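You operate a simulated robot arm through the tools that you are given. There is no shell and no other tool.

Carry out the task below with a simulated two-armed robot. There is one attempt and no reset: what you move stays moved.

TASK
Switch ventilator three on and set its rate to 24.
Fine: shut the switch cover; the other settings stay; it runs on its battery.
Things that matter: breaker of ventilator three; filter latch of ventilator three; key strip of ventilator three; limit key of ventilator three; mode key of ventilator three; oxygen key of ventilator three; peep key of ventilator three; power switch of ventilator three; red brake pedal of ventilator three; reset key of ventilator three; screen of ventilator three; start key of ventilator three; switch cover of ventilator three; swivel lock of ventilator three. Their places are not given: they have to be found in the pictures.

Only the result counts: the job must be done as asked and must still hold three seconds after the hand-in. Knocking over, shifting, dropping, spilling or breaking anything else fails it. A push-on lid holds only when it is set on centred and level and pressed home; a screw cap is set on level and turned clockwise until tight.

THE ROBOT
Two 7-joint arms with fingered hands on one trunk that stands fixed in place. Base frame: the origin is at the foot of the trunk, x ahead of it, y to its left, z up. Readings come in cm, degrees, newtons and seconds.
The left shoulder is at [7, 13.2, 119.2], the right one opposite. Each reaches about 63 cm from its shoulder. Payload 2.3 kg a hand.
The tool frame of a hand sits at the grasp point between the pads (the TCP): z along the fingers, y along the line on which they close. The tips reach 2.5 cm beyond it. The gripper opens to 8.8 cm. The gripper's body begins 2.9 cm behind the TCP. The gripper is a hand of 3 fingers: y runs from the thumb to the fingers, the wrist lies at [-1.3, -9.7, -16.2] in the tool frame.
Orientation is told as [roll, pitch, yaw] about the base's x, y, z axes, in that order, counted from this pose: with the fingers straight down and the wrist toward the robot, the tool's x, y and z point along [0, 1, 0], [1, 0, 0] and [0, 0, -1] of the base frame.

THE INTERFACE
- The arms move only by the tool jog_arm. It takes "left_rows", "right_rows" or both (then of equal length, played together; a hand with none holds still); each is a list of rows, each a list of 6 numbers: the shift along the tool's x, y, z in mm, then the turn, a rotation vector about the tool's x, y, z in degrees. In form: [[x, y, z, wx, wy, wz], ...]. A call has 1 to 20 rows; each row shifts and turns the commanded pose from where the row before left it, along the tool's axes as they then stand. Rows are played at 5 a second. More than 5 cm and 8.6 degrees between two rows, and nothing of the call is played. Where a pose cannot be reached the arm comes as near as it can. A force on the tool above 40 N (or 10 N above the force at the start of the call, whichever is more), or a blocked arm, ends the call early, and 0.2 s more pass. In this call time passes only in rows, and 0.2 s behind the last. The reply holds the time, the measured pose of the TCP, the force on the tool along the base axes, the opening and the grip force, in the units named above and with some noise, with the torque about the TCP (base axes, N m) and any sound that the robot's microphone picked up.
- Cameras (640 x 400 px; columns grow to the right, rows downward): "scene" is now at [10.86, -6.23, 150.97]; the picture's right is [-0.67, -0.74, 0.00], its down [-0.44, 0.40, -0.80] and it looks along [0.60, -0.54, -0.60] (base axes); focal length 336 px, centre (320, 200). "left" rides on the left gripper at [-5.8, -8.5, -9.9] in its tool frame; the picture's right is [-0.67, -0.35, 0.66], its down [0.68, -0.63, 0.37] and it looks along [0.29, 0.69, 0.66] (tool axes); focal length 261 px, centre (320, 200). "right" rides on the right gripper at [5.8, -8.5, -10] in its tool frame; the picture's right is [-0.67, 0.35, -0.66], its down [-0.69, -0.63, 0.37] and it looks along [-0.29, 0.69, 0.66] (tool axes); focal length 261 px, centre (320, 200).
- grab_frame(camera): a new picture of that camera. It takes no simulated time.
- slide_trunk(by): slides the trunk up (or, below 0, down) by that many cm; the arms and the scene camera ride with it, the base frame stays. It gives what a move gives, with no picture.
- finger_targets(index, middle, thumb_bend, thumb_turn, hand): sets how far each is bent, from 0 (flat) to 100 (curled in); at 30 the hand is open as for a grip, at 70 the pads meet at the TCP. One left out holds its place. A second passes; each finger stops where it meets its share of the squeeze, and holds until it gets a number again. It is the only way to open and close the hand. It gives what a move gives, with no picture; readings hold the bend of each and the force on the fingers (four entries, about 0 where the hand has none), thumb and palm. thumb_turn goes from beside the hand (0) to across from the fingers (100), as for a grip.
- turn_head(pan, tilt): turns the head with the scene camera to pan (to the left, within 86 degrees either way) and tilt (down, from -29 to 69), counted from straight ahead of the robot. It gives what a move gives.
- locate(camera, pixels): for up to 12 pixels [column, row] of the newest picture of that camera ("zoom" is the newest enlarged one), the place [x, y, z] in the base frame of the surface seen there, good to about 0.3 cm, but the place of the scene camera against the robot may be out by one fixed shift of up to 1.2 cm in any direction. It takes no simulated time.
- close_up(camera, box): a new picture of the part [left, top, right, bottom] of that camera's present view, enlarged. It takes no simulated time.
- sign_off(): hands the job in; it is judged then, once.

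Open the grippers and draw the arms clear of the work before you hand the job in, unless the task says otherwise.

The tools are called after ">>>" by a JSON object that holds its "api" and its "payload". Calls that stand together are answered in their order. jog_arm: Moves the arms, as the interface text tells. Its arguments: {"type":"object","properties":{"left_rows":{"type":"array","items":{"type":"array","items":{"type":"number"}}},"right_rows":{"type":"array","items":{"type":"array","items":{"type":"number"}}}},"required":[]} The other tools are called the same way: slide_trunk (by) slides the trunk up or down; finger_targets (index, middle, thumb_bend, thumb_turn, hand) moves the fingers one by one; turn_head (pan, tilt) turns the head that bears the scene camera; grab_frame (camera) takes a picture; locate (camera, pixels) gives the place of the surface under pixels of a picture; close_up (camera, box) takes an enlarged picture of a part of a camera's view; sign_off () hands the job in.

At the start:

```text
time: 0.0
left_tool_pos: [37.42, -5.8, 126.98]
left_ee_rot: [0.1, 0.0, 0.0]
left_force: [-0.6, -0.1, 0.2]
left_wrist_torque: [0.01, 0.01, 0.0]
left_finger_gap: 8.78
left_finger_force: 0.1
left_shape: jaw
left_bend: [30.0, 30.0, 30.0, 98.0]
left_finger forces: [0.0, 0.0, 0.1, 0.0, 0.1, 0.0]
right_tool_pos: [29.04, -34.7, 130.56]
right_ee_rot: [-0.1, 0.0, 0.0]
right_force: [0.4, -0.9, -0.8]
right_wrist_torque: [0.01, -0.03, 0.0]
right_finger_gap: 8.76
right_finger_force: 0.1
right_shape: jaw
right_bend: [30.0, 30.0, 30.0, 98.0]
right_finger forces: [0.1, 0.0, 0.0, 0.0, 0.0, 0.0]
trunk travel left (down, up): [-75.0, 9.0]
head pan, tilt: [-42.0, 36.7]
```

scene: 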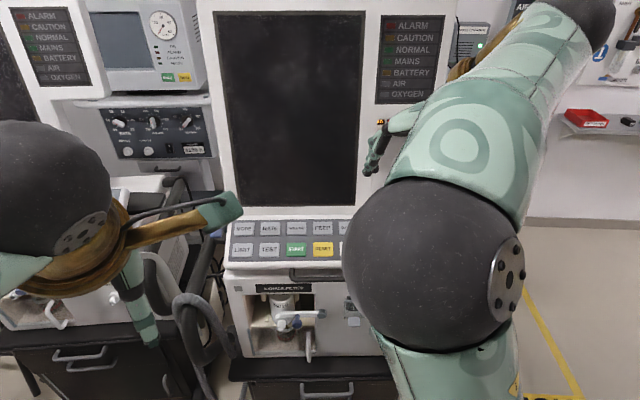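
right: 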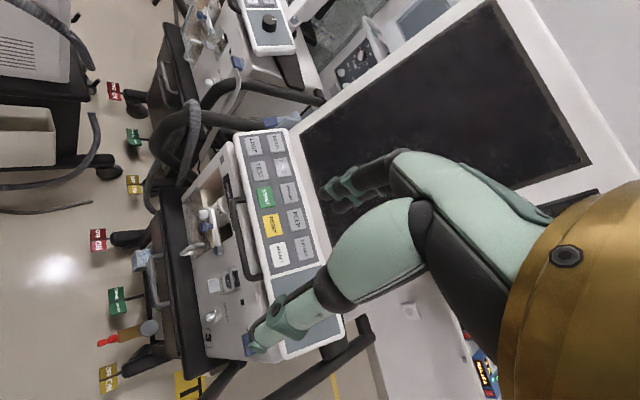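
left: 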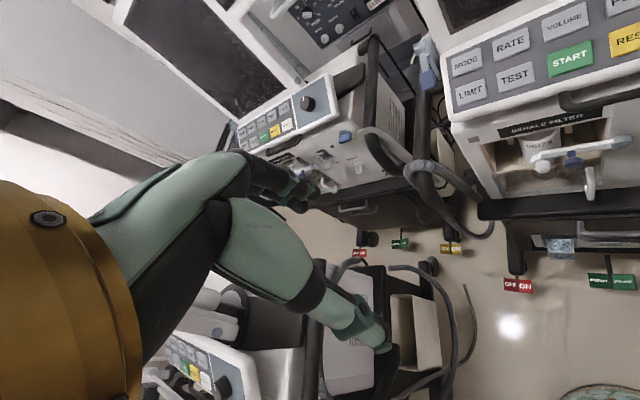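

The scene shows a ventilator ahead-right (keys around px 290,240), with others to the left. I look around first to find which one is number three.

>>> {"api": "turn_head", "payload": {"pan": 0, "tilt": 30}}

>>> {"api": "grab_frame", "payload": {"camera": "scene"}}

>>> {"api": "turn_head", "payload": {"pan": 45, "tilt": 30}}

>>> {"api": "grab_frame", "payload": {"camera": "scene"}}

>>> {"api": "turn_head", "payload": {"pan": -50, "tilt": 10}}

>>> {"api": "grab_frame", "payload": {"camera": "scene"}}

>>> {"api": "turn_head", "payload": {"pan": -50, "tilt": 55}}

>>> {"api": "grab_frame", "payload": {"camera": "scene"}}

```text
time: 1.1
left_tool_pos: [37.52, -5.97, 126.96]
left_ee_rot: [0.0, 0.0, 0.0]
left_force: [-0.1, -0.1, 0.4]
left_wrist_torque: [0.0, -0.03, 0.01]
left_finger_gap: 8.78
left_finger_force: 0.0
left_shape: jaw
left_bend: [30.0, 30.0, 30.0, 98.0]
left_finger forces: [0.1, 0.0, 0.0, 0.0, 0.2, 0.0]
right_tool_pos: [29.16, -34.79, 130.48]
right_ee_rot: [0.1, 0.0, 0.0]
right_force: [-0.1, 0.4, -0.3]
right_wrist_torque: [-0.05, -0.01, 0.02]
right_finger_gap: 8.76
right_finger_force: 0.0
right_shape: jaw
right_bend: [30.0, 30.0, 30.0, 98.0]
right_finger forces: [0.0, 0.0, 0.0, 0.0, 0.0, 0.0]
trunk travel left (down, up): [-75.0, 9.0]
head pan, tilt: [0.0, 30.0]
```

```text
taken
```

scene: 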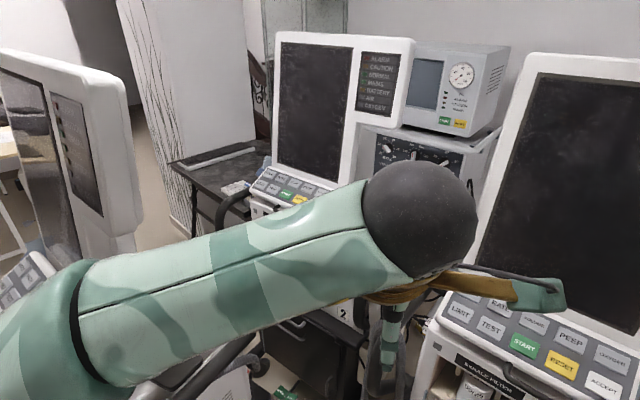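

```text
time: 2.2
left_tool_pos: [37.34, -5.88, 126.97]
left_ee_rot: [0.0, 0.0, -0.1]
left_force: [-0.5, -0.2, -0.2]
left_wrist_torque: [0.01, 0.01, -0.02]
left_finger_gap: 8.77
left_finger_force: 0.0
left_shape: jaw
left_bend: [30.0, 30.0, 30.0, 98.0]
left_finger forces: [0.1, 0.0, 0.0, 0.1, 0.0, 0.1]
right_tool_pos: [29.36, -34.85, 130.6]
right_ee_rot: [0.0, 0.0, 0.0]
right_force: [0.2, -0.5, 0.1]
right_wrist_torque: [0.02, 0.0, -0.02]
right_finger_gap: 8.78
right_finger_force: 0.1
right_shape: jaw
right_bend: [30.0, 30.0, 30.0, 98.0]
right_finger forces: [0.1, 0.0, 0.0, 0.0, 0.1, 0.0]
trunk travel left (down, up): [-75.0, 9.0]
head pan, tilt: [45.0, 30.0]
```

```text
taken
```

scene: 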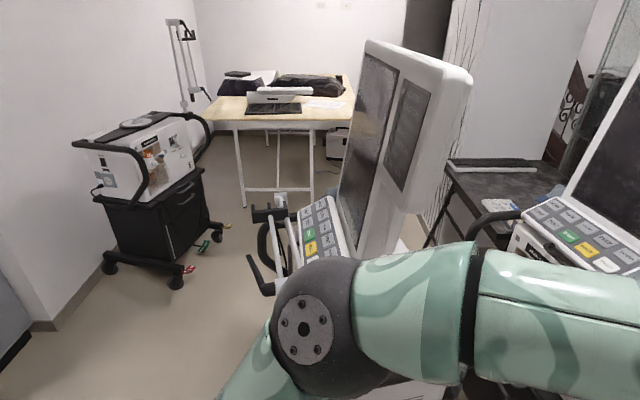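

```text
time: 3.9
left_tool_pos: [37.34, -5.89, 127.0]
left_ee_rot: [0.0, -0.1, 0.1]
left_force: [0.8, -1.0, 0.2]
left_wrist_torque: [0.01, 0.02, 0.0]
left_finger_gap: 8.76
left_finger_force: 0.0
left_shape: jaw
left_bend: [30.0, 30.0, 30.0, 98.0]
left_finger forces: [0.0, 0.1, 0.0, 0.0, 0.0, 0.0]
right_tool_pos: [29.16, -34.9, 130.52]
right_ee_rot: [-0.1, 0.0, 0.1]
right_force: [0.2, 0.6, -0.3]
right_wrist_torque: [0.01, 0.02, 0.01]
right_finger_gap: 8.75
right_finger_force: 0.0
right_shape: jaw
right_bend: [30.0, 30.0, 30.0, 98.0]
right_finger forces: [0.0, 0.0, 0.1, 0.0, 0.0, 0.0]
trunk travel left (down, up): [-75.0, 9.0]
head pan, tilt: [-50.0, 10.0]
```

```text
taken
```

scene: 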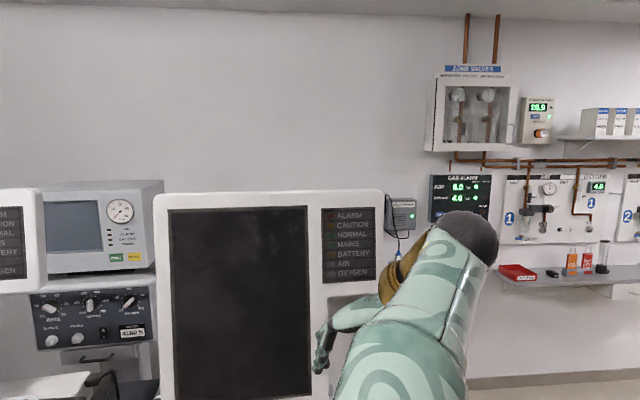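

```text
time: 5.0
left_tool_pos: [37.34, -5.85, 126.85]
left_ee_rot: [0.0, 0.0, 0.0]
left_force: [-0.6, -0.2, -0.1]
left_wrist_torque: [0.04, 0.0, -0.02]
left_finger_gap: 8.76
left_finger_force: 0.0
left_shape: jaw
left_bend: [30.0, 30.0, 30.0, 98.0]
left_finger forces: [0.0, 0.0, 0.0, 0.1, 0.0, 0.0]
right_tool_pos: [29.08, -34.85, 130.47]
right_ee_rot: [0.0, 0.0, 0.1]
right_force: [0.9, -0.6, -0.3]
right_wrist_torque: [0.0, 0.0, -0.03]
right_finger_gap: 8.76
right_finger_force: 0.1
right_shape: jaw
right_bend: [30.0, 30.0, 30.0, 98.0]
right_finger forces: [0.1, 0.1, 0.0, 0.0, 0.0, 0.0]
trunk travel left (down, up): [-75.0, 9.0]
head pan, tilt: [-50.0, 55.0]
```

```text
taken
```

scene: 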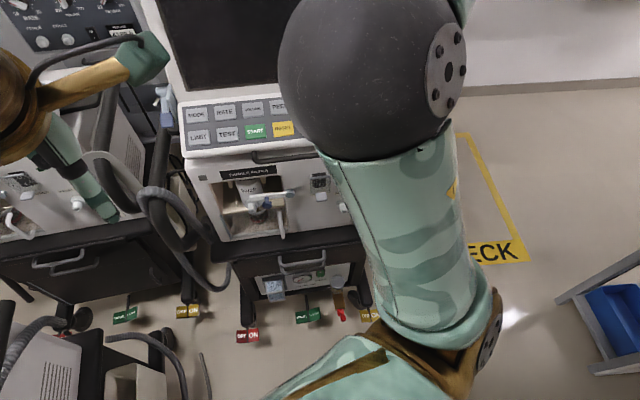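

The ventilator ahead right is probably three (a "2" label on the one to the left). I zoom on it for labels and the switch.

>>> {"api": "close_up", "payload": {"camera": "scene", "box": [170, 80, 390, 330]}}

>>> {"api": "close_up", "payload": {"camera": "right", "box": [80, 120, 400, 400]}}

>>> {"api": "close_up", "payload": {"camera": "left", "box": [400, 0, 640, 300]}}

>>> {"api": "close_up", "payload": {"camera": "left", "box": [220, 50, 480, 280]}}

```text
1.60 times, centred on (280, 205) of scene
```

zoom: 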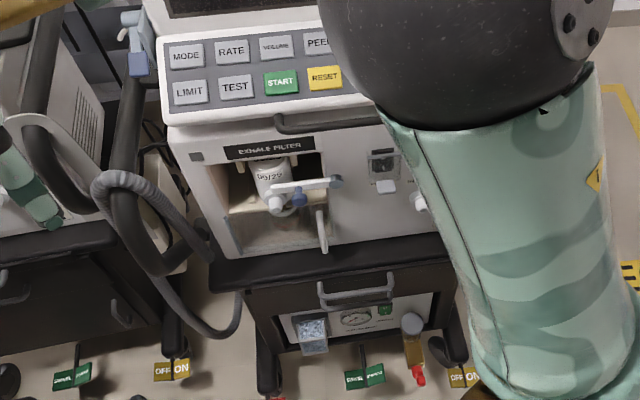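

```text
1.43 times, centred on (240, 260) of right
```

zoom: 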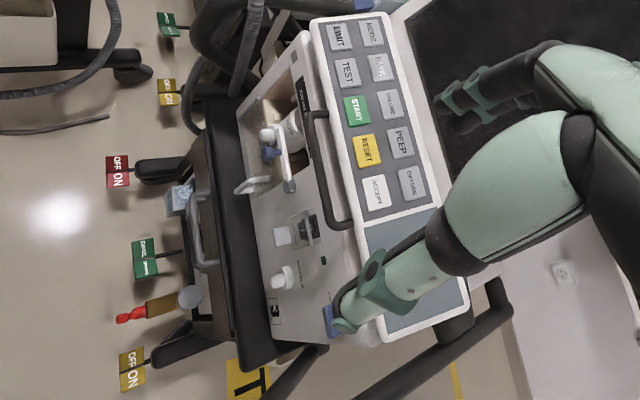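

```text
1.33 times, centred on (520, 150) of left
```

zoom: 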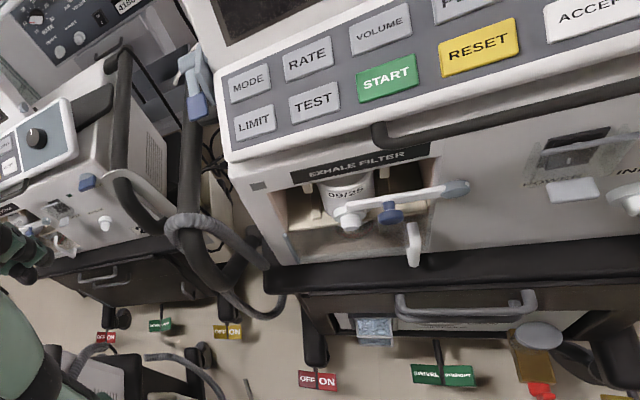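

```text
1.74 times, centred on (350, 165) of left
```

zoom: 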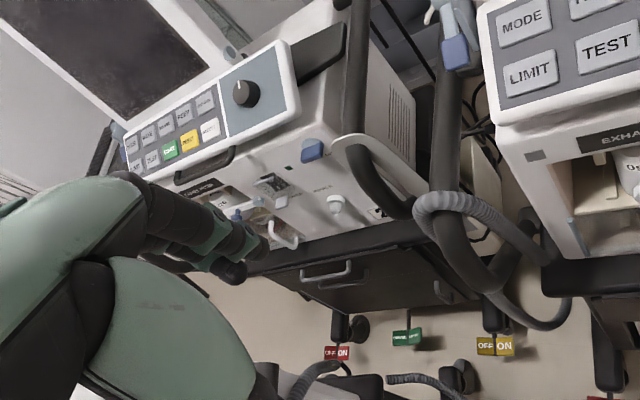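

The front label reads "3", so this is ventilator three. I locate the keys, the covered switch and the front parts, then clear the right arm to see the rest.

>>> {"api": "locate", "payload": {"camera": "scene", "pixels": [[197, 115], [225, 112], [253, 107], [199, 136], [256, 130], [284, 128], [319, 181], [322, 192], [250, 160], [275, 195], [330, 230], [301, 312]]}}

>>> {"api": "locate", "payload": {"camera": "right", "pixels": [[277, 143], [281, 167], [289, 190], [295, 220], [304, 247], [264, 197], [269, 225], [279, 252], [214, 283], [226, 278], [237, 312], [310, 340]]}}

```text
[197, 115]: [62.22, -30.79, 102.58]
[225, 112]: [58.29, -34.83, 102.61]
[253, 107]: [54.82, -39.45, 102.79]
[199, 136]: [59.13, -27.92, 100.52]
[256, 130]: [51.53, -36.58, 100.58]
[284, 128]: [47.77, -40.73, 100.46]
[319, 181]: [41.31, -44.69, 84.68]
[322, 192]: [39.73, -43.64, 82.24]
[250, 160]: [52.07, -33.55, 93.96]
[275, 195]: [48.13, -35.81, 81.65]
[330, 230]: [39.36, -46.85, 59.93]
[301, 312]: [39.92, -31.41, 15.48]
```

```text
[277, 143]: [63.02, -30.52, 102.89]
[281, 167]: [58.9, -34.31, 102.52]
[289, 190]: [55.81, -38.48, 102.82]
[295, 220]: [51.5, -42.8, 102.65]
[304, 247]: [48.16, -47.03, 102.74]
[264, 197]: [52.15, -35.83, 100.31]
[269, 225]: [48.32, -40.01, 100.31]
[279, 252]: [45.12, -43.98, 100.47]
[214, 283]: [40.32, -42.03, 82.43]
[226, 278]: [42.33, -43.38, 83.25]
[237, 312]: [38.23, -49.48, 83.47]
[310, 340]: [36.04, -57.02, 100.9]
```

The panel axes are clear: keys around z≈101, switch cover at about (41,-44,83). I move the right hand 12 cm back and 10 cm to the right to uncover the knob area.

>>> {"api": "jog_arm", "payload": {"right_rows": [[-30, -20, 0, 0, 0, 0], [-40, -20, 0, 0, 0, 0], [-40, -20, 0, 0, 0, 0], [-30, -20, 0, 0, 0, 0]]}}

>>> {"api": "grab_frame", "payload": {"camera": "right"}}

>>> {"api": "grab_frame", "payload": {"camera": "scene"}}

```text
time: 6.0
left_tool_pos: [37.26, -6.01, 126.98]
left_ee_rot: [0.2, -0.1, -0.1]
left_force: [-0.2, 0.1, 0.0]
left_wrist_torque: [0.06, 0.02, 0.02]
left_finger_gap: 8.78
left_finger_force: 0.0
left_shape: jaw
left_bend: [30.0, 30.0, 30.0, 98.0]
left_finger forces: [0.1, 0.0, 0.0, 0.1, 0.2, 0.1]
right_tool_pos: [20.91, -48.83, 130.41]
right_ee_rot: [0.1, 0.1, 0.0]
right_force: [0.4, 0.0, -0.2]
right_wrist_torque: [0.03, 0.01, 0.0]
right_finger_gap: 8.76
right_finger_force: 0.1
right_shape: jaw
right_bend: [30.0, 30.0, 30.0, 98.0]
right_finger forces: [0.0, 0.0, 0.0, 0.0, 0.1, 0.0]
trunk travel left (down, up): [-75.0, 9.0]
head pan, tilt: [-50.0, 55.0]
```

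```text
taken
```

right: 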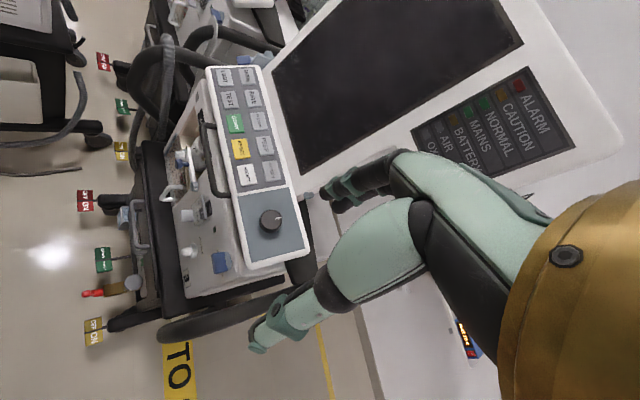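

```text
taken
```

scene: 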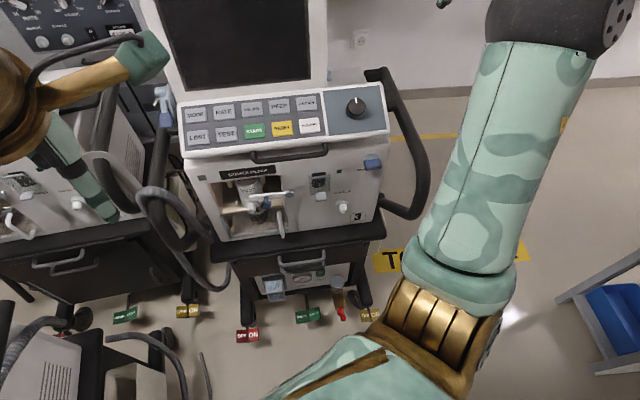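

Now the whole of ventilator three is in view: knob at (356,106), cover at (320,183). I take enlargements and locations.

>>> {"api": "close_up", "payload": {"camera": "scene", "box": [270, 140, 400, 240]}}

>>> {"api": "locate", "payload": {"camera": "zoom", "pixels": [[244, 160], [244, 195], [244, 235], [215, 190], [275, 190], [355, 315], [340, 350], [455, 110], [500, 120], [150, 190]]}}

>>> {"api": "close_up", "payload": {"camera": "scene", "box": [175, 70, 395, 170]}}

>>> {"api": "locate", "payload": {"camera": "zoom", "pixels": [[58, 110], [140, 105], [220, 105], [300, 100], [60, 180], [145, 175], [230, 170], [310, 165], [390, 160], [524, 92], [524, 115], [570, 140]]}}

>>> {"api": "close_up", "payload": {"camera": "scene", "box": [180, 220, 400, 380]}}

>>> {"api": "close_up", "payload": {"camera": "right", "box": [120, 50, 340, 330]}}

```text
4.00 times, centred on (335, 190) of scene
```

zoom: 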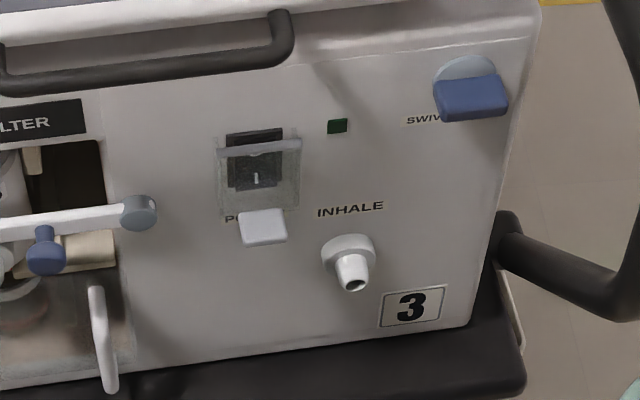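

```text
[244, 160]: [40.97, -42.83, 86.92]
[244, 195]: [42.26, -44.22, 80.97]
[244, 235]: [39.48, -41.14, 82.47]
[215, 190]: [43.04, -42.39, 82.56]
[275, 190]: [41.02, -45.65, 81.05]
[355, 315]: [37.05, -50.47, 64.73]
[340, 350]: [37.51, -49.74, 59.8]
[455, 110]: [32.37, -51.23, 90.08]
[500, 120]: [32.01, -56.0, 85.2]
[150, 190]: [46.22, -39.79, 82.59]
```

```text
2.91 times, centred on (285, 120) of scene
```

zoom: 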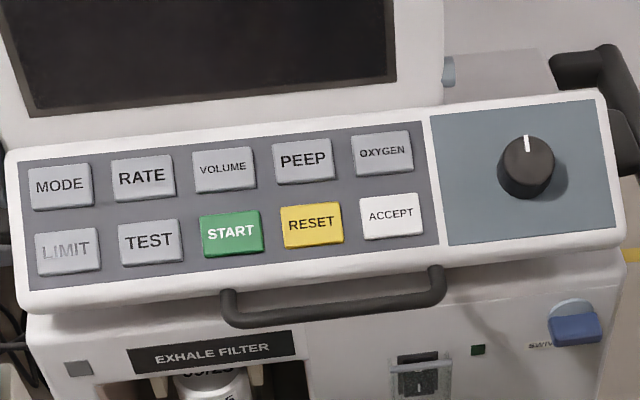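

```text
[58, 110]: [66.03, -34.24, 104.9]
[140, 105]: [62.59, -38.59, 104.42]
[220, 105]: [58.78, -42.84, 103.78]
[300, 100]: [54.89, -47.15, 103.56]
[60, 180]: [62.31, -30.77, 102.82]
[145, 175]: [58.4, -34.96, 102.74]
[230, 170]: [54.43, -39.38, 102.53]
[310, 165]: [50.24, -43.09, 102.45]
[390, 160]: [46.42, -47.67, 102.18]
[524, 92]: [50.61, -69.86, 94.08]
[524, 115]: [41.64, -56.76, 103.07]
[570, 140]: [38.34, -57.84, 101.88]
```

```text
2.50 times, centred on (290, 300) of scene
```

zoom: 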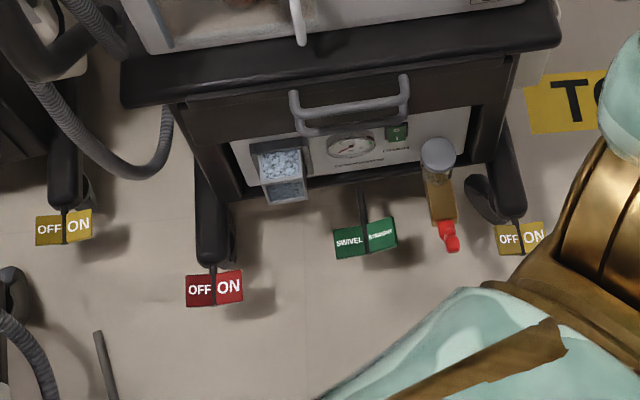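

```text
1.43 times, centred on (230, 190) of right
```

zoom: 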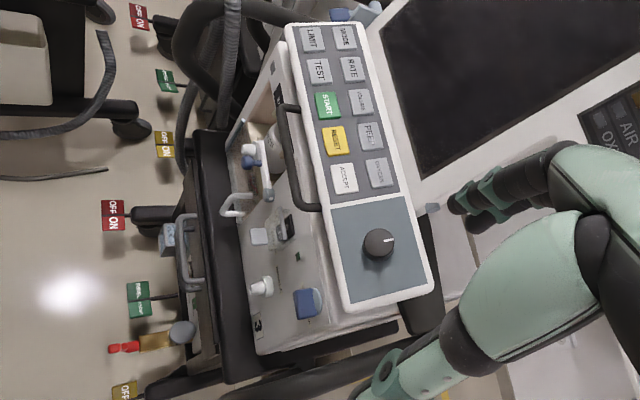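

I zoom in tightly on the pedals and the lower panel to learn the brake and breaker state before I push on anything.

>>> {"api": "close_up", "payload": {"camera": "scene", "box": [225, 310, 275, 350]}}

>>> {"api": "close_up", "payload": {"camera": "scene", "box": [285, 260, 385, 330]}}

>>> {"api": "close_up", "payload": {"camera": "scene", "box": [105, 290, 205, 335]}}

>>> {"api": "close_up", "payload": {"camera": "right", "box": [70, 180, 150, 350]}}

>>> {"api": "close_up", "payload": {"camera": "scene", "box": [300, 165, 350, 200]}}

>>> {"api": "close_up", "payload": {"camera": "scene", "box": [190, 150, 300, 240]}}

```text
10.00 times, centred on (250, 330) of scene
```

zoom: 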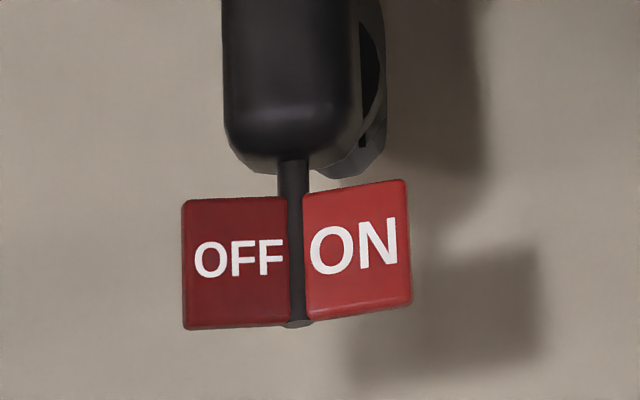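

```text
5.71 times, centred on (335, 295) of scene
```

zoom: 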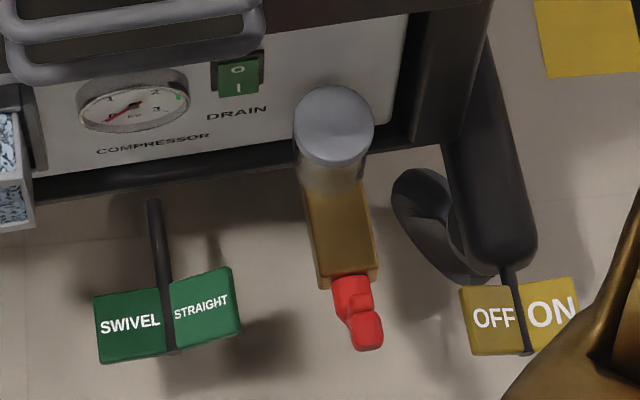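

```text
6.40 times, centred on (155, 312) of scene
```

zoom: 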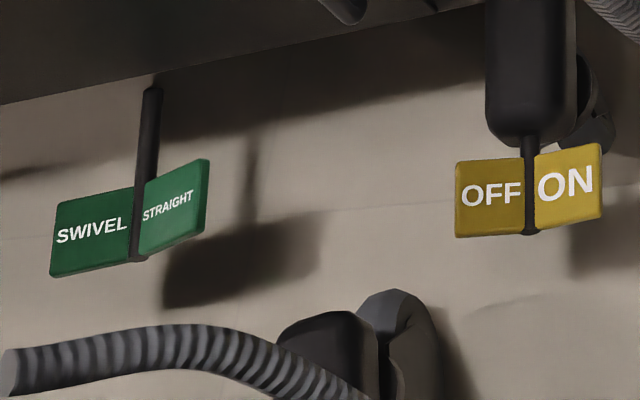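

```text
2.35 times, centred on (110, 265) of right
```

zoom: 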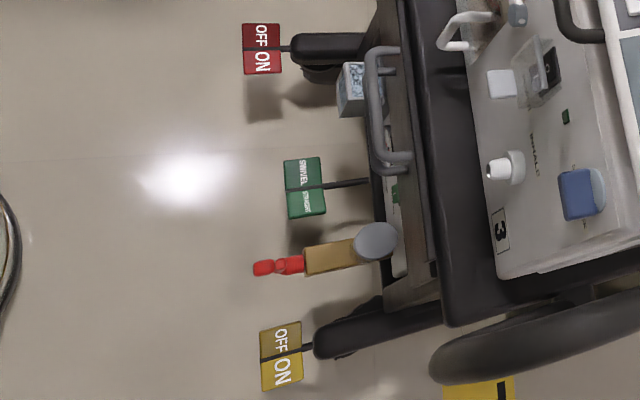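

```text
11.43 times, centred on (325, 182) of scene
```

zoom: 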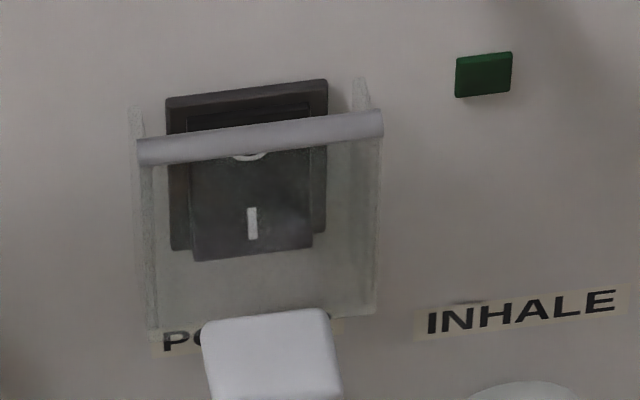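

```text
4.44 times, centred on (245, 195) of scene
```

zoom: 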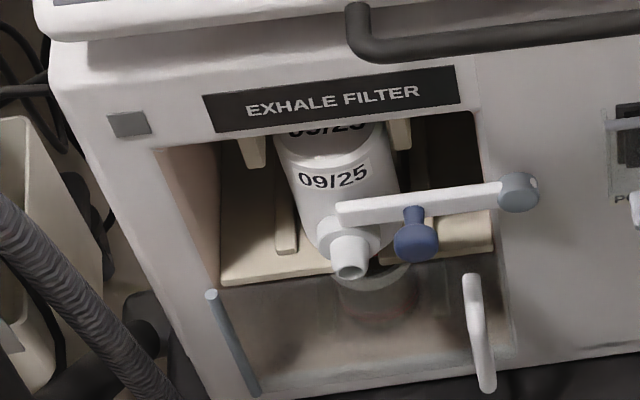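

I measure the pedal halves' heights to see which side is pressed.

>>> {"api": "close_up", "payload": {"camera": "scene", "box": [225, 310, 275, 350]}}

>>> {"api": "locate", "payload": {"camera": "zoom", "pixels": [[195, 215], [195, 310], [235, 220], [235, 310], [278, 220], [278, 310], [315, 215], [315, 305], [360, 205], [360, 300], [398, 200], [398, 295]]}}

>>> {"api": "close_up", "payload": {"camera": "scene", "box": [300, 165, 350, 200]}}

>>> {"api": "locate", "payload": {"camera": "zoom", "pixels": [[150, 152], [260, 137], [375, 122], [270, 330], [270, 370], [215, 330], [325, 320], [180, 100], [320, 88], [250, 225], [485, 75], [60, 250]]}}

```text
10.00 times, centred on (250, 330) of scene
```

zoom: 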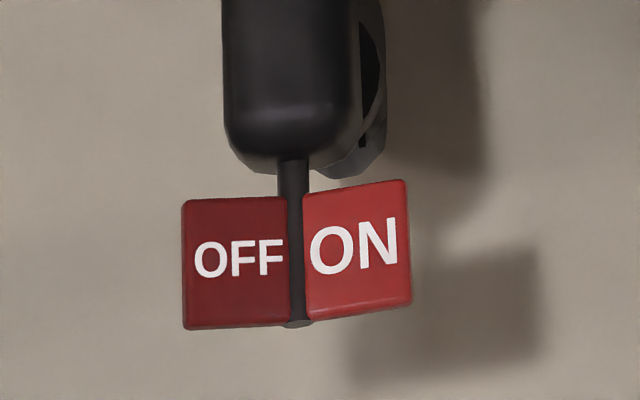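

```text
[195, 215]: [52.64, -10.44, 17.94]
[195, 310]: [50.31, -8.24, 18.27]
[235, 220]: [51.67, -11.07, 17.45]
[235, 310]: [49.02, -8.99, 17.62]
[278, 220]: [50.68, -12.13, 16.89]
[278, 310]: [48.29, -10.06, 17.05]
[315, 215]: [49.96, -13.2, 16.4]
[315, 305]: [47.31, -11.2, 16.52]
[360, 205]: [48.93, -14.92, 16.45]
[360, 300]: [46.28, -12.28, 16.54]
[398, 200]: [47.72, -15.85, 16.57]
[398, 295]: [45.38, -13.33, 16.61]
```

```text
11.43 times, centred on (325, 182) of scene
```

zoom: 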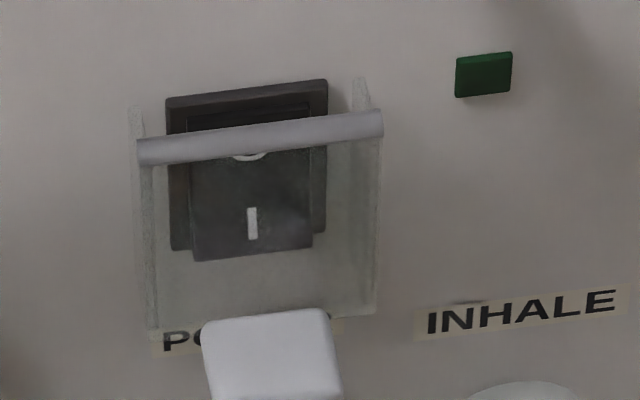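

```text
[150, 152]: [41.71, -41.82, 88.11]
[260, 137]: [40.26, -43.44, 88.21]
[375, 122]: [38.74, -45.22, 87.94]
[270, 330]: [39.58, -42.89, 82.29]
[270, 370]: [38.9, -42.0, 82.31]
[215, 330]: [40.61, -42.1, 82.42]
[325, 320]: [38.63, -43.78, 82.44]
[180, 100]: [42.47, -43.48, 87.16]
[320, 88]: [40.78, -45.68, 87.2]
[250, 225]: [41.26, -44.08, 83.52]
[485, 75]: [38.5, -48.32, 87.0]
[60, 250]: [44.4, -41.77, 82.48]
```

ON pedal half is flat/down (16.5 vs 18.3 on OFF), so the brake is engaged. Now I form a pointing index on the right hand and look at it.

>>> {"api": "finger_targets", "payload": {"hand": "right", "index": 10, "middle": 100, "thumb_bend": 100, "thumb_turn": 98}}

>>> {"api": "grab_frame", "payload": {"camera": "right"}}

```text
time: 7.0
left_tool_pos: [37.4, -5.75, 127.07]
left_ee_rot: [0.1, 0.0, 0.0]
left_force: [1.1, 0.3, 0.0]
left_wrist_torque: [0.02, 0.03, -0.02]
left_finger_gap: 8.75
left_finger_force: 0.2
left_shape: jaw
left_bend: [30.0, 30.0, 30.0, 98.0]
left_finger forces: [0.0, 0.0, 0.0, 0.0, 0.0, 0.0]
right_tool_pos: [21.08, -48.75, 130.41]
right_ee_rot: [0.0, 0.0, 0.0]
right_force: [0.8, -0.2, -0.3]
right_wrist_torque: [-0.01, 0.01, -0.02]
right_finger_gap: 2.99
right_finger_force: 0.1
right_shape: fingers
right_bend: [10.0, 100.0, 100.0, 100.0]
right_finger forces: [0.0, 0.0, 0.1, 0.0, 0.1, 0.1]
trunk travel left (down, up): [-75.0, 9.0]
head pan, tilt: [-50.0, 55.0]
```

```text
taken
```

right: 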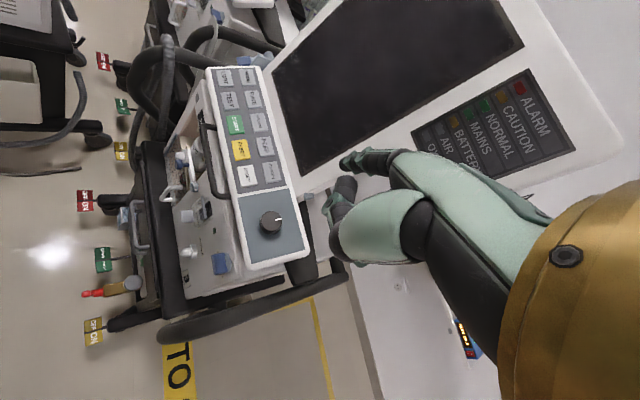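

The extended finger tip appears at about (345,163). I enlarge and locate the finger points.

>>> {"api": "close_up", "payload": {"camera": "right", "box": [300, 120, 460, 280]}}

>>> {"api": "locate", "payload": {"camera": "right", "pixels": [[345, 163], [355, 157], [370, 155], [385, 155], [400, 158], [345, 185], [335, 205], [330, 225], [380, 220], [420, 160]]}}

```text
2.50 times, centred on (380, 200) of right
```

zoom: 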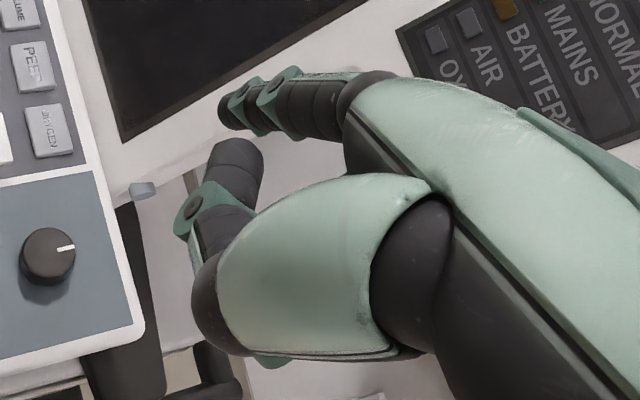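

```text
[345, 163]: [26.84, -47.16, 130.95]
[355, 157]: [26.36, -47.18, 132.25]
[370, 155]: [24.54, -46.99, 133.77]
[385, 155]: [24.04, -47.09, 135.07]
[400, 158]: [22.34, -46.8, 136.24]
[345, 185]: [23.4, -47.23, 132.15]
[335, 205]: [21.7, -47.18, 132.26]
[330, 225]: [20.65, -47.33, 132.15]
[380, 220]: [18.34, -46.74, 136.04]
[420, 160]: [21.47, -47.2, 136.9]
```

At bend 10 the finger splays outward. I set the index to 40, so the tip points more along tool z, and check.

>>> {"api": "finger_targets", "payload": {"hand": "right", "index": 40}}

>>> {"api": "close_up", "payload": {"camera": "right", "box": [260, 120, 420, 280]}}

```text
time: 8.0
left_tool_pos: [37.4, -5.94, 126.93]
left_ee_rot: [0.0, -0.1, 0.0]
left_force: [0.9, -0.5, 0.8]
left_wrist_torque: [-0.04, -0.01, -0.01]
left_finger_gap: 8.79
left_finger_force: 0.1
left_shape: jaw
left_bend: [30.0, 30.0, 30.0, 98.0]
left_finger forces: [0.1, 0.0, 0.0, 0.0, 0.1, 0.1]
right_tool_pos: [21.03, -48.59, 130.51]
right_ee_rot: [0.0, -0.1, 0.0]
right_force: [0.6, 0.1, -0.8]
right_wrist_torque: [-0.04, -0.01, 0.0]
right_finger_gap: 1.92
right_finger_force: 0.0
right_shape: fingers
right_bend: [33.0, 100.0, 99.0, 100.0]
right_finger forces: [0.1, 0.0, 0.0, 0.0, 0.0, 0.1]
trunk travel left (down, up): [-75.0, 9.0]
head pan, tilt: [-50.0, 55.0]
```

```text
2.50 times, centred on (340, 200) of right
```

zoom: 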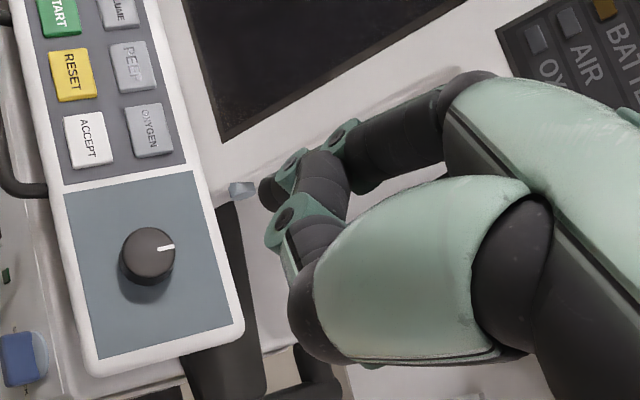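

The index stopped at 33 against the curled thumb. I turn the thumb aside and see.

>>> {"api": "finger_targets", "payload": {"hand": "right", "thumb_turn": 0, "thumb_bend": 60, "index": 40}}

>>> {"api": "grab_frame", "payload": {"camera": "right"}}

>>> {"api": "close_up", "payload": {"camera": "right", "box": [260, 120, 420, 280]}}

```text
time: 9.0
left_tool_pos: [37.31, -5.9, 126.89]
left_ee_rot: [0.1, -0.1, -0.1]
left_force: [0.2, -0.4, 0.2]
left_wrist_torque: [0.01, 0.03, 0.02]
left_finger_gap: 8.75
left_finger_force: 0.1
left_shape: jaw
left_bend: [30.0, 30.0, 30.0, 98.0]
left_finger forces: [0.0, 0.1, 0.0, 0.1, 0.0, 0.1]
right_tool_pos: [21.06, -48.6, 130.5]
right_ee_rot: [0.0, 0.1, 0.0]
right_force: [-0.1, 0.4, 0.4]
right_wrist_torque: [0.02, 0.0, -0.01]
right_finger_gap: 8.72
right_finger_force: 0.1
right_shape: fingers
right_bend: [40.0, 100.0, 60.0, 0.0]
right_finger forces: [0.0, 0.0, 0.0, 0.0, 0.0, 0.0]
trunk travel left (down, up): [-75.0, 9.0]
head pan, tilt: [-50.0, 55.0]
```

```text
taken
```

right: 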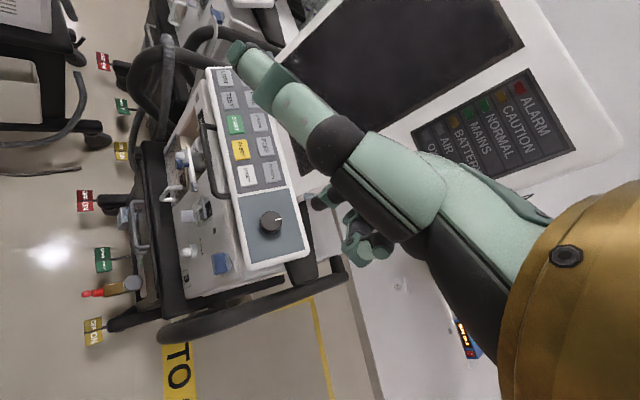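

```text
2.50 times, centred on (340, 200) of right
```

zoom: 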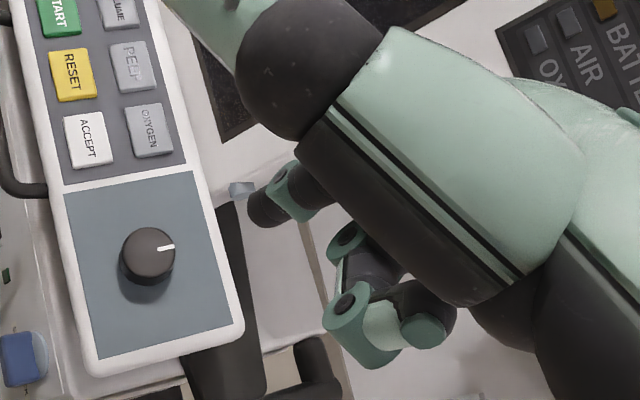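

The thumb at turn 0 sticks out sideways, so I'd rather keep it opposed but flat. First I check the surroundings of both arms for lowering the trunk.

>>> {"api": "finger_targets", "payload": {"hand": "right", "thumb_turn": 98, "thumb_bend": 10, "index": 40, "middle": 100}}

>>> {"api": "close_up", "payload": {"camera": "right", "box": [220, 120, 480, 400]}}

>>> {"api": "grab_frame", "payload": {"camera": "scene"}}

>>> {"api": "locate", "payload": {"camera": "scene", "pixels": [[590, 300], [600, 365], [30, 380], [110, 390], [200, 370], [10, 320], [110, 270], [415, 200], [300, 250], [240, 250], [380, 220], [60, 210]]}}

>>> {"api": "grab_frame", "payload": {"camera": "left"}}

>>> {"api": "locate", "payload": {"camera": "left", "pixels": [[190, 370], [250, 390], [300, 290], [350, 290], [415, 310], [440, 350], [345, 170], [560, 240], [240, 370], [150, 360]]}}

```text
time: 10.0
left_tool_pos: [37.29, -5.86, 126.91]
left_ee_rot: [-0.1, -0.1, -0.1]
left_force: [-0.2, -0.1, 0.9]
left_wrist_torque: [0.0, -0.01, 0.0]
left_finger_gap: 8.76
left_finger_force: 0.1
left_shape: jaw
left_bend: [30.0, 30.0, 30.0, 98.0]
left_finger forces: [0.1, 0.1, 0.0, 0.0, 0.0, 0.0]
right_tool_pos: [21.02, -48.65, 130.56]
right_ee_rot: [-0.1, 0.0, 0.0]
right_force: [0.2, 0.1, -0.4]
right_wrist_torque: [-0.01, 0.0, -0.01]
right_finger_gap: 8.82
right_finger_force: 0.0
right_shape: fingers
right_bend: [40.0, 100.0, 10.0, 94.0]
right_finger forces: [0.0, 0.0, 0.0, 0.0, 0.0, 0.1]
trunk travel left (down, up): [-75.0, 9.0]
head pan, tilt: [-50.0, 55.0]
```

```text
1.43 times, centred on (350, 260) of right
```

zoom: 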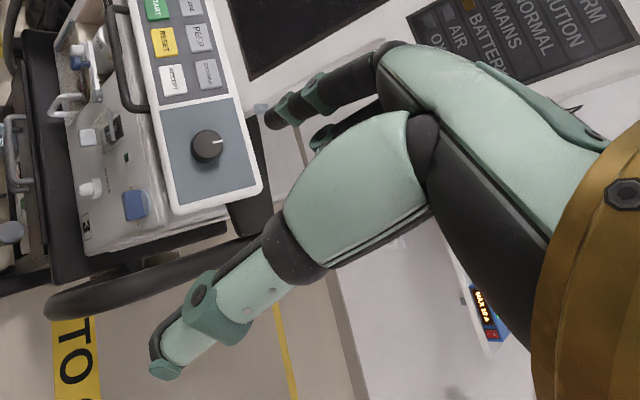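

```text
taken
```

scene: 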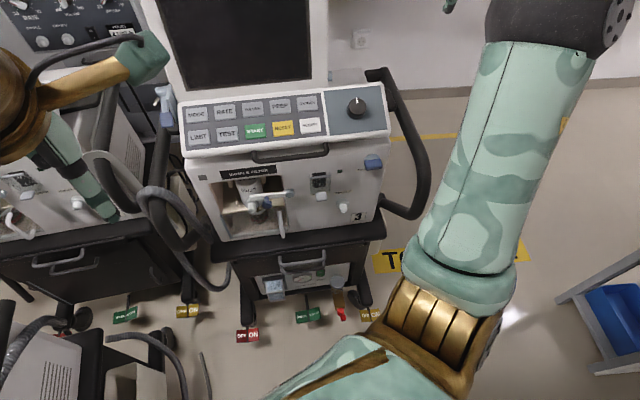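

```text
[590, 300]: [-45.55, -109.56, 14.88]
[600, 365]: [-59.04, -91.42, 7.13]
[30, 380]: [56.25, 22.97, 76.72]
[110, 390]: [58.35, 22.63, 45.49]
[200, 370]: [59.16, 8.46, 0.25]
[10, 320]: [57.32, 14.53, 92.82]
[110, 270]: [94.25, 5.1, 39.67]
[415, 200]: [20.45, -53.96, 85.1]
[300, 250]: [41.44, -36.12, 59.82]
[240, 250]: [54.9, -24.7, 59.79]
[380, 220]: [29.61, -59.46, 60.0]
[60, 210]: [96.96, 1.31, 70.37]
```

```text
taken
```

left: 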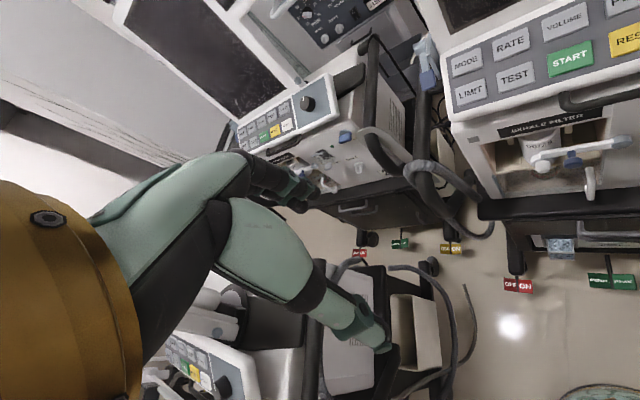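

```text
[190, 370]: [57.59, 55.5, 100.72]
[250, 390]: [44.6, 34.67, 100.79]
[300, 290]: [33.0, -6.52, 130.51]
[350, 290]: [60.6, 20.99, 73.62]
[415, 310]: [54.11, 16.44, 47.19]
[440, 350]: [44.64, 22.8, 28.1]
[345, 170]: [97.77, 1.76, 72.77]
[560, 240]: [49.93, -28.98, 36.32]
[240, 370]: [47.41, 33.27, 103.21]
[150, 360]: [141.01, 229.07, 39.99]
```

Machine one's body lies at x>44 on the left, so lowering is safe with the left hand pulled back. I bring the right hand in front of the machine's middle (28,-37) and the left hand back 8 cm.

>>> {"api": "jog_arm", "payload": {"right_rows": [[40, 23, 0, 0, 0, 0], [40, 23, 0, 0, 0, 0], [36, 24, 0, 0, 0, 0]], "left_rows": [[20, -30, 0, 0, 0, 0], [20, -30, 0, 0, 0, 0], [10, -20, 0, 0, 0, 0]]}}

>>> {"api": "slide_trunk", "payload": {"by": -15}}

>>> {"api": "grab_frame", "payload": {"camera": "scene"}}

>>> {"api": "grab_frame", "payload": {"camera": "right"}}

```text
time: 10.8
left_tool_pos: [29.46, -0.4, 126.9]
left_ee_rot: [-0.2, 0.0, 0.1]
left_force: [-0.5, -0.6, 0.4]
left_wrist_torque: [-0.01, 0.0, -0.01]
left_finger_gap: 8.74
left_finger_force: 0.0
left_shape: jaw
left_bend: [30.0, 30.0, 30.0, 98.0]
left_finger forces: [0.0, 0.0, 0.0, 0.1, 0.0, 0.0]
right_tool_pos: [28.07, -36.64, 130.57]
right_ee_rot: [-0.2, 0.0, -0.1]
right_force: [0.3, -0.2, -0.7]
right_wrist_torque: [0.0, -0.02, 0.02]
right_finger_gap: 8.74
right_finger_force: 0.0
right_shape: fingers
right_bend: [40.0, 100.0, 10.0, 94.0]
right_finger forces: [0.0, 0.1, 0.0, 0.0, 0.0, 0.1]
trunk travel left (down, up): [-75.0, 9.0]
head pan, tilt: [-50.0, 55.0]
```

```text
time: 12.6
left_tool_pos: [29.39, -0.48, 111.97]
left_ee_rot: [0.1, 0.2, 0.0]
left_force: [-0.1, -0.4, -0.9]
left_wrist_torque: [-0.02, 0.02, -0.01]
left_finger_gap: 8.75
left_finger_force: 0.1
left_shape: jaw
left_bend: [30.0, 30.0, 30.0, 98.0]
left_finger forces: [0.0, 0.1, 0.0, 0.0, 0.0, 0.0]
right_tool_pos: [28.16, -36.74, 115.55]
right_ee_rot: [0.0, 0.0, 0.0]
right_force: [0.4, 0.5, 0.0]
right_wrist_torque: [-0.01, -0.01, -0.01]
right_finger_gap: 8.77
right_finger_force: 0.0
right_shape: fingers
right_bend: [40.0, 100.0, 10.0, 94.0]
right_finger forces: [0.0, 0.1, 0.0, 0.0, 0.0, 0.0]
trunk travel left (down, up): [-60.0, 24.0]
head pan, tilt: [-50.0, 55.0]
```

```text
taken
```

scene: 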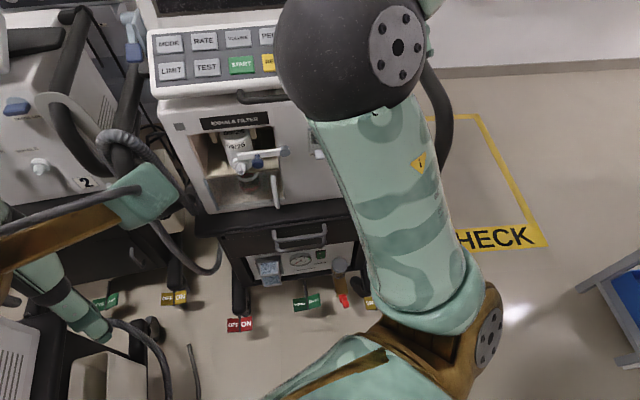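

```text
taken
```

right: 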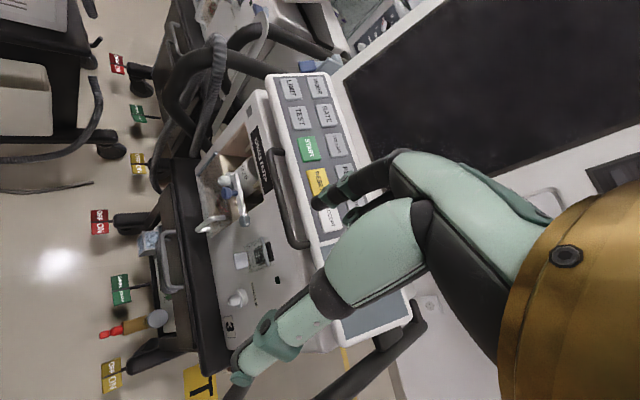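

Nothing near the hand; now I yaw the right hand 42° to face the machine and shift 5 cm toward it, still well before the panel.

>>> {"api": "jog_arm", "payload": {"right_rows": [[0, 0, 0, 0, 0, 8.4], [0, 0, 0, 0, 0, 8.4], [0, 0, 0, 0, 0, 8.4], [0, 0, 0, 0, 0, 8.4], [0, 0, 0, 0, 0, 8.4], [0, 30, 0, 0, 0, 0], [0, 20, 0, 0, 0, 0]]}}

>>> {"api": "jog_arm", "payload": {"right_rows": [[0, 0, 0, -8.2, 0, 0], [0, 0, 0, -8.2, 0, 0], [0, 0, 0, -8.2, 0, 0], [0, 0, 0, -8.2, 0, 0], [0, 0, 0, -8.2, 0, 0], [0, 0, 0, -8.2, 0, 0], [0, 0, 0, -8.2, 0, 0], [0, 0, 0, -8.2, 0, 0]]}}

>>> {"api": "grab_frame", "payload": {"camera": "scene"}}

>>> {"api": "grab_frame", "payload": {"camera": "right"}}

```text
time: 14.2
left_tool_pos: [29.41, -0.54, 111.97]
left_ee_rot: [0.0, 0.0, 0.0]
left_force: [0.3, -0.9, -0.4]
left_wrist_torque: [-0.01, 0.03, -0.03]
left_finger_gap: 8.75
left_finger_force: 0.0
left_shape: jaw
left_bend: [30.0, 30.0, 30.0, 98.0]
left_finger forces: [0.1, 0.0, 0.0, 0.0, 0.0, 0.1]
right_tool_pos: [31.88, -40.14, 115.54]
right_ee_rot: [0.0, 0.1, -42.0]
right_force: [-0.4, 0.1, -0.5]
right_wrist_torque: [-0.04, -0.03, 0.0]
right_finger_gap: 8.78
right_finger_force: 0.2
right_shape: fingers
right_bend: [40.0, 100.0, 10.0, 94.0]
right_finger forces: [0.0, 0.0, 0.0, 0.0, 0.1, 0.1]
trunk travel left (down, up): [-60.0, 24.0]
head pan, tilt: [-50.0, 55.0]
```

```text
time: 16.0
left_tool_pos: [29.57, -0.67, 112.02]
left_ee_rot: [0.1, 0.0, 0.0]
left_force: [-0.2, 0.9, 0.2]
left_wrist_torque: [0.0, 0.0, 0.01]
left_finger_gap: 8.79
left_finger_force: 0.0
left_shape: jaw
left_bend: [30.0, 30.0, 30.0, 98.0]
left_finger forces: [0.0, 0.1, 0.0, 0.0, 0.0, 0.0]
right_tool_pos: [32.72, -40.86, 116.24]
right_ee_rot: [-0.2, -65.6, -42.0]
right_force: [-0.3, -0.7, 0.6]
right_wrist_torque: [-0.02, -0.02, 0.0]
right_finger_gap: 8.76
right_finger_force: 0.1
right_shape: fingers
right_bend: [40.0, 100.0, 10.0, 94.0]
right_finger forces: [0.0, 0.1, 0.0, 0.1, 0.1, 0.0]
right hand out of reach, approached as far as the arm can: row 8
trunk travel left (down, up): [-60.0, 24.0]
head pan, tilt: [-50.0, 55.0]
```

```text
taken
```

scene: 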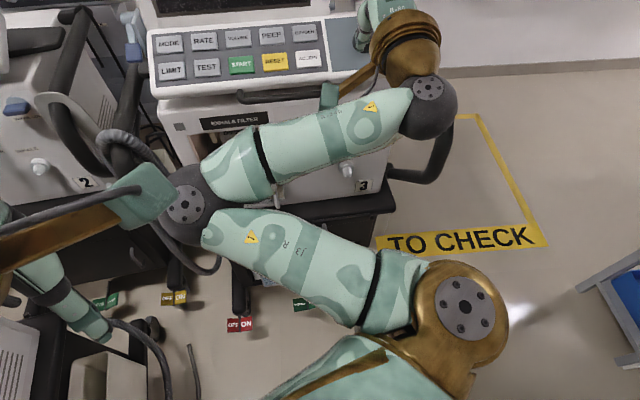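

```text
taken
```

right: 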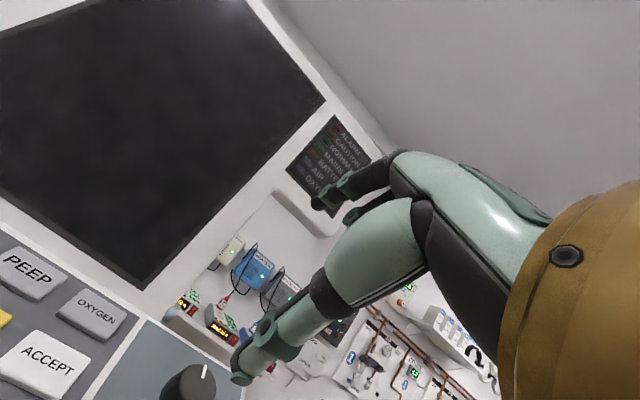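

Pitch reached -66°; the elbow has folded inward (scene px 190,205). I locate the arm parts to check their clearance.

>>> {"api": "locate", "payload": {"camera": "scene", "pixels": [[185, 205], [210, 200], [240, 165], [430, 100], [410, 40], [330, 95], [345, 85], [460, 310], [360, 120], [140, 195], [85, 320], [375, 160]]}}

>>> {"api": "locate", "payload": {"camera": "right", "pixels": [[318, 203], [240, 378], [320, 190], [345, 180], [352, 215], [330, 200]]}}

```text
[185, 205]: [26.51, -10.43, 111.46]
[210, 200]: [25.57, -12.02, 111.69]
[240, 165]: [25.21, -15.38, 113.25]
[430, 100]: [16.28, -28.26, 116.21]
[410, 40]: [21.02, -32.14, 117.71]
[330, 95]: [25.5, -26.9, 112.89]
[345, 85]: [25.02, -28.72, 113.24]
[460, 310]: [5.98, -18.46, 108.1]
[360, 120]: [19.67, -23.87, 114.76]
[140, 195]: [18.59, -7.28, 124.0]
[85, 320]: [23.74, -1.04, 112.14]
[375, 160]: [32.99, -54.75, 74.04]
```

```text
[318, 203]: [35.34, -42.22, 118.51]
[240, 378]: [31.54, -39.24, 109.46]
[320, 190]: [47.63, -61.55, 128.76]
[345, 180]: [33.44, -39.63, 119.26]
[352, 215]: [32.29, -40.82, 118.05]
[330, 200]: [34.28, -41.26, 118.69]
```

The right elbow (26,-11,110) is close to the left hand, so I'll move the left hand away; first I look at the space on the left.

>>> {"api": "turn_head", "payload": {"pan": 30, "tilt": 45}}

>>> {"api": "grab_frame", "payload": {"camera": "scene"}}

>>> {"api": "locate", "payload": {"camera": "scene", "pixels": [[320, 60], [420, 60], [320, 150], [420, 200], [300, 300], [500, 150], [200, 200], [100, 200], [560, 250], [200, 320], [400, 320], [520, 320]]}}

```text
time: 17.5
left_tool_pos: [29.43, -0.53, 111.82]
left_ee_rot: [0.0, 0.0, 0.0]
left_force: [-0.1, 0.1, 1.2]
left_wrist_torque: [0.0, 0.0, -0.03]
left_finger_gap: 8.77
left_finger_force: 0.1
left_shape: jaw
left_bend: [30.0, 30.0, 30.0, 98.0]
left_finger forces: [0.0, 0.0, 0.1, 0.0, 0.1, 0.0]
right_tool_pos: [32.57, -40.95, 116.29]
right_ee_rot: [0.1, -65.5, -42.1]
right_force: [0.6, 0.2, -0.2]
right_wrist_torque: [0.03, 0.03, -0.02]
right_finger_gap: 8.78
right_finger_force: 0.0
right_shape: fingers
right_bend: [40.0, 100.0, 10.0, 94.0]
right_finger forces: [0.1, 0.0, 0.0, 0.0, 0.1, 0.1]
trunk travel left (down, up): [-60.0, 24.0]
head pan, tilt: [30.0, 45.0]
```

```text
taken
```

scene: 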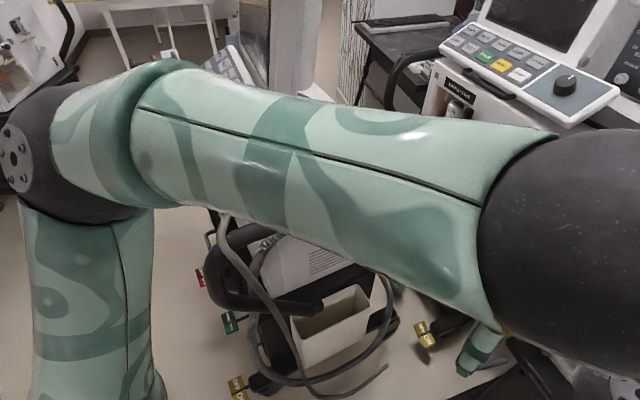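

```text
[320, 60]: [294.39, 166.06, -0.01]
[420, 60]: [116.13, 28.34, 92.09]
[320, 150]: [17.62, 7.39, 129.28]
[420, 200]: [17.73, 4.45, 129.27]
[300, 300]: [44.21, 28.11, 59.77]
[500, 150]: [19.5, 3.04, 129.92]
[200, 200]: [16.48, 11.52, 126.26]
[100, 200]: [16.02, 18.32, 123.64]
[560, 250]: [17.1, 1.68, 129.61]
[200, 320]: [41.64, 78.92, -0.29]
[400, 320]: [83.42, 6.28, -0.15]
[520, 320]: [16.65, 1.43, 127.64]
```

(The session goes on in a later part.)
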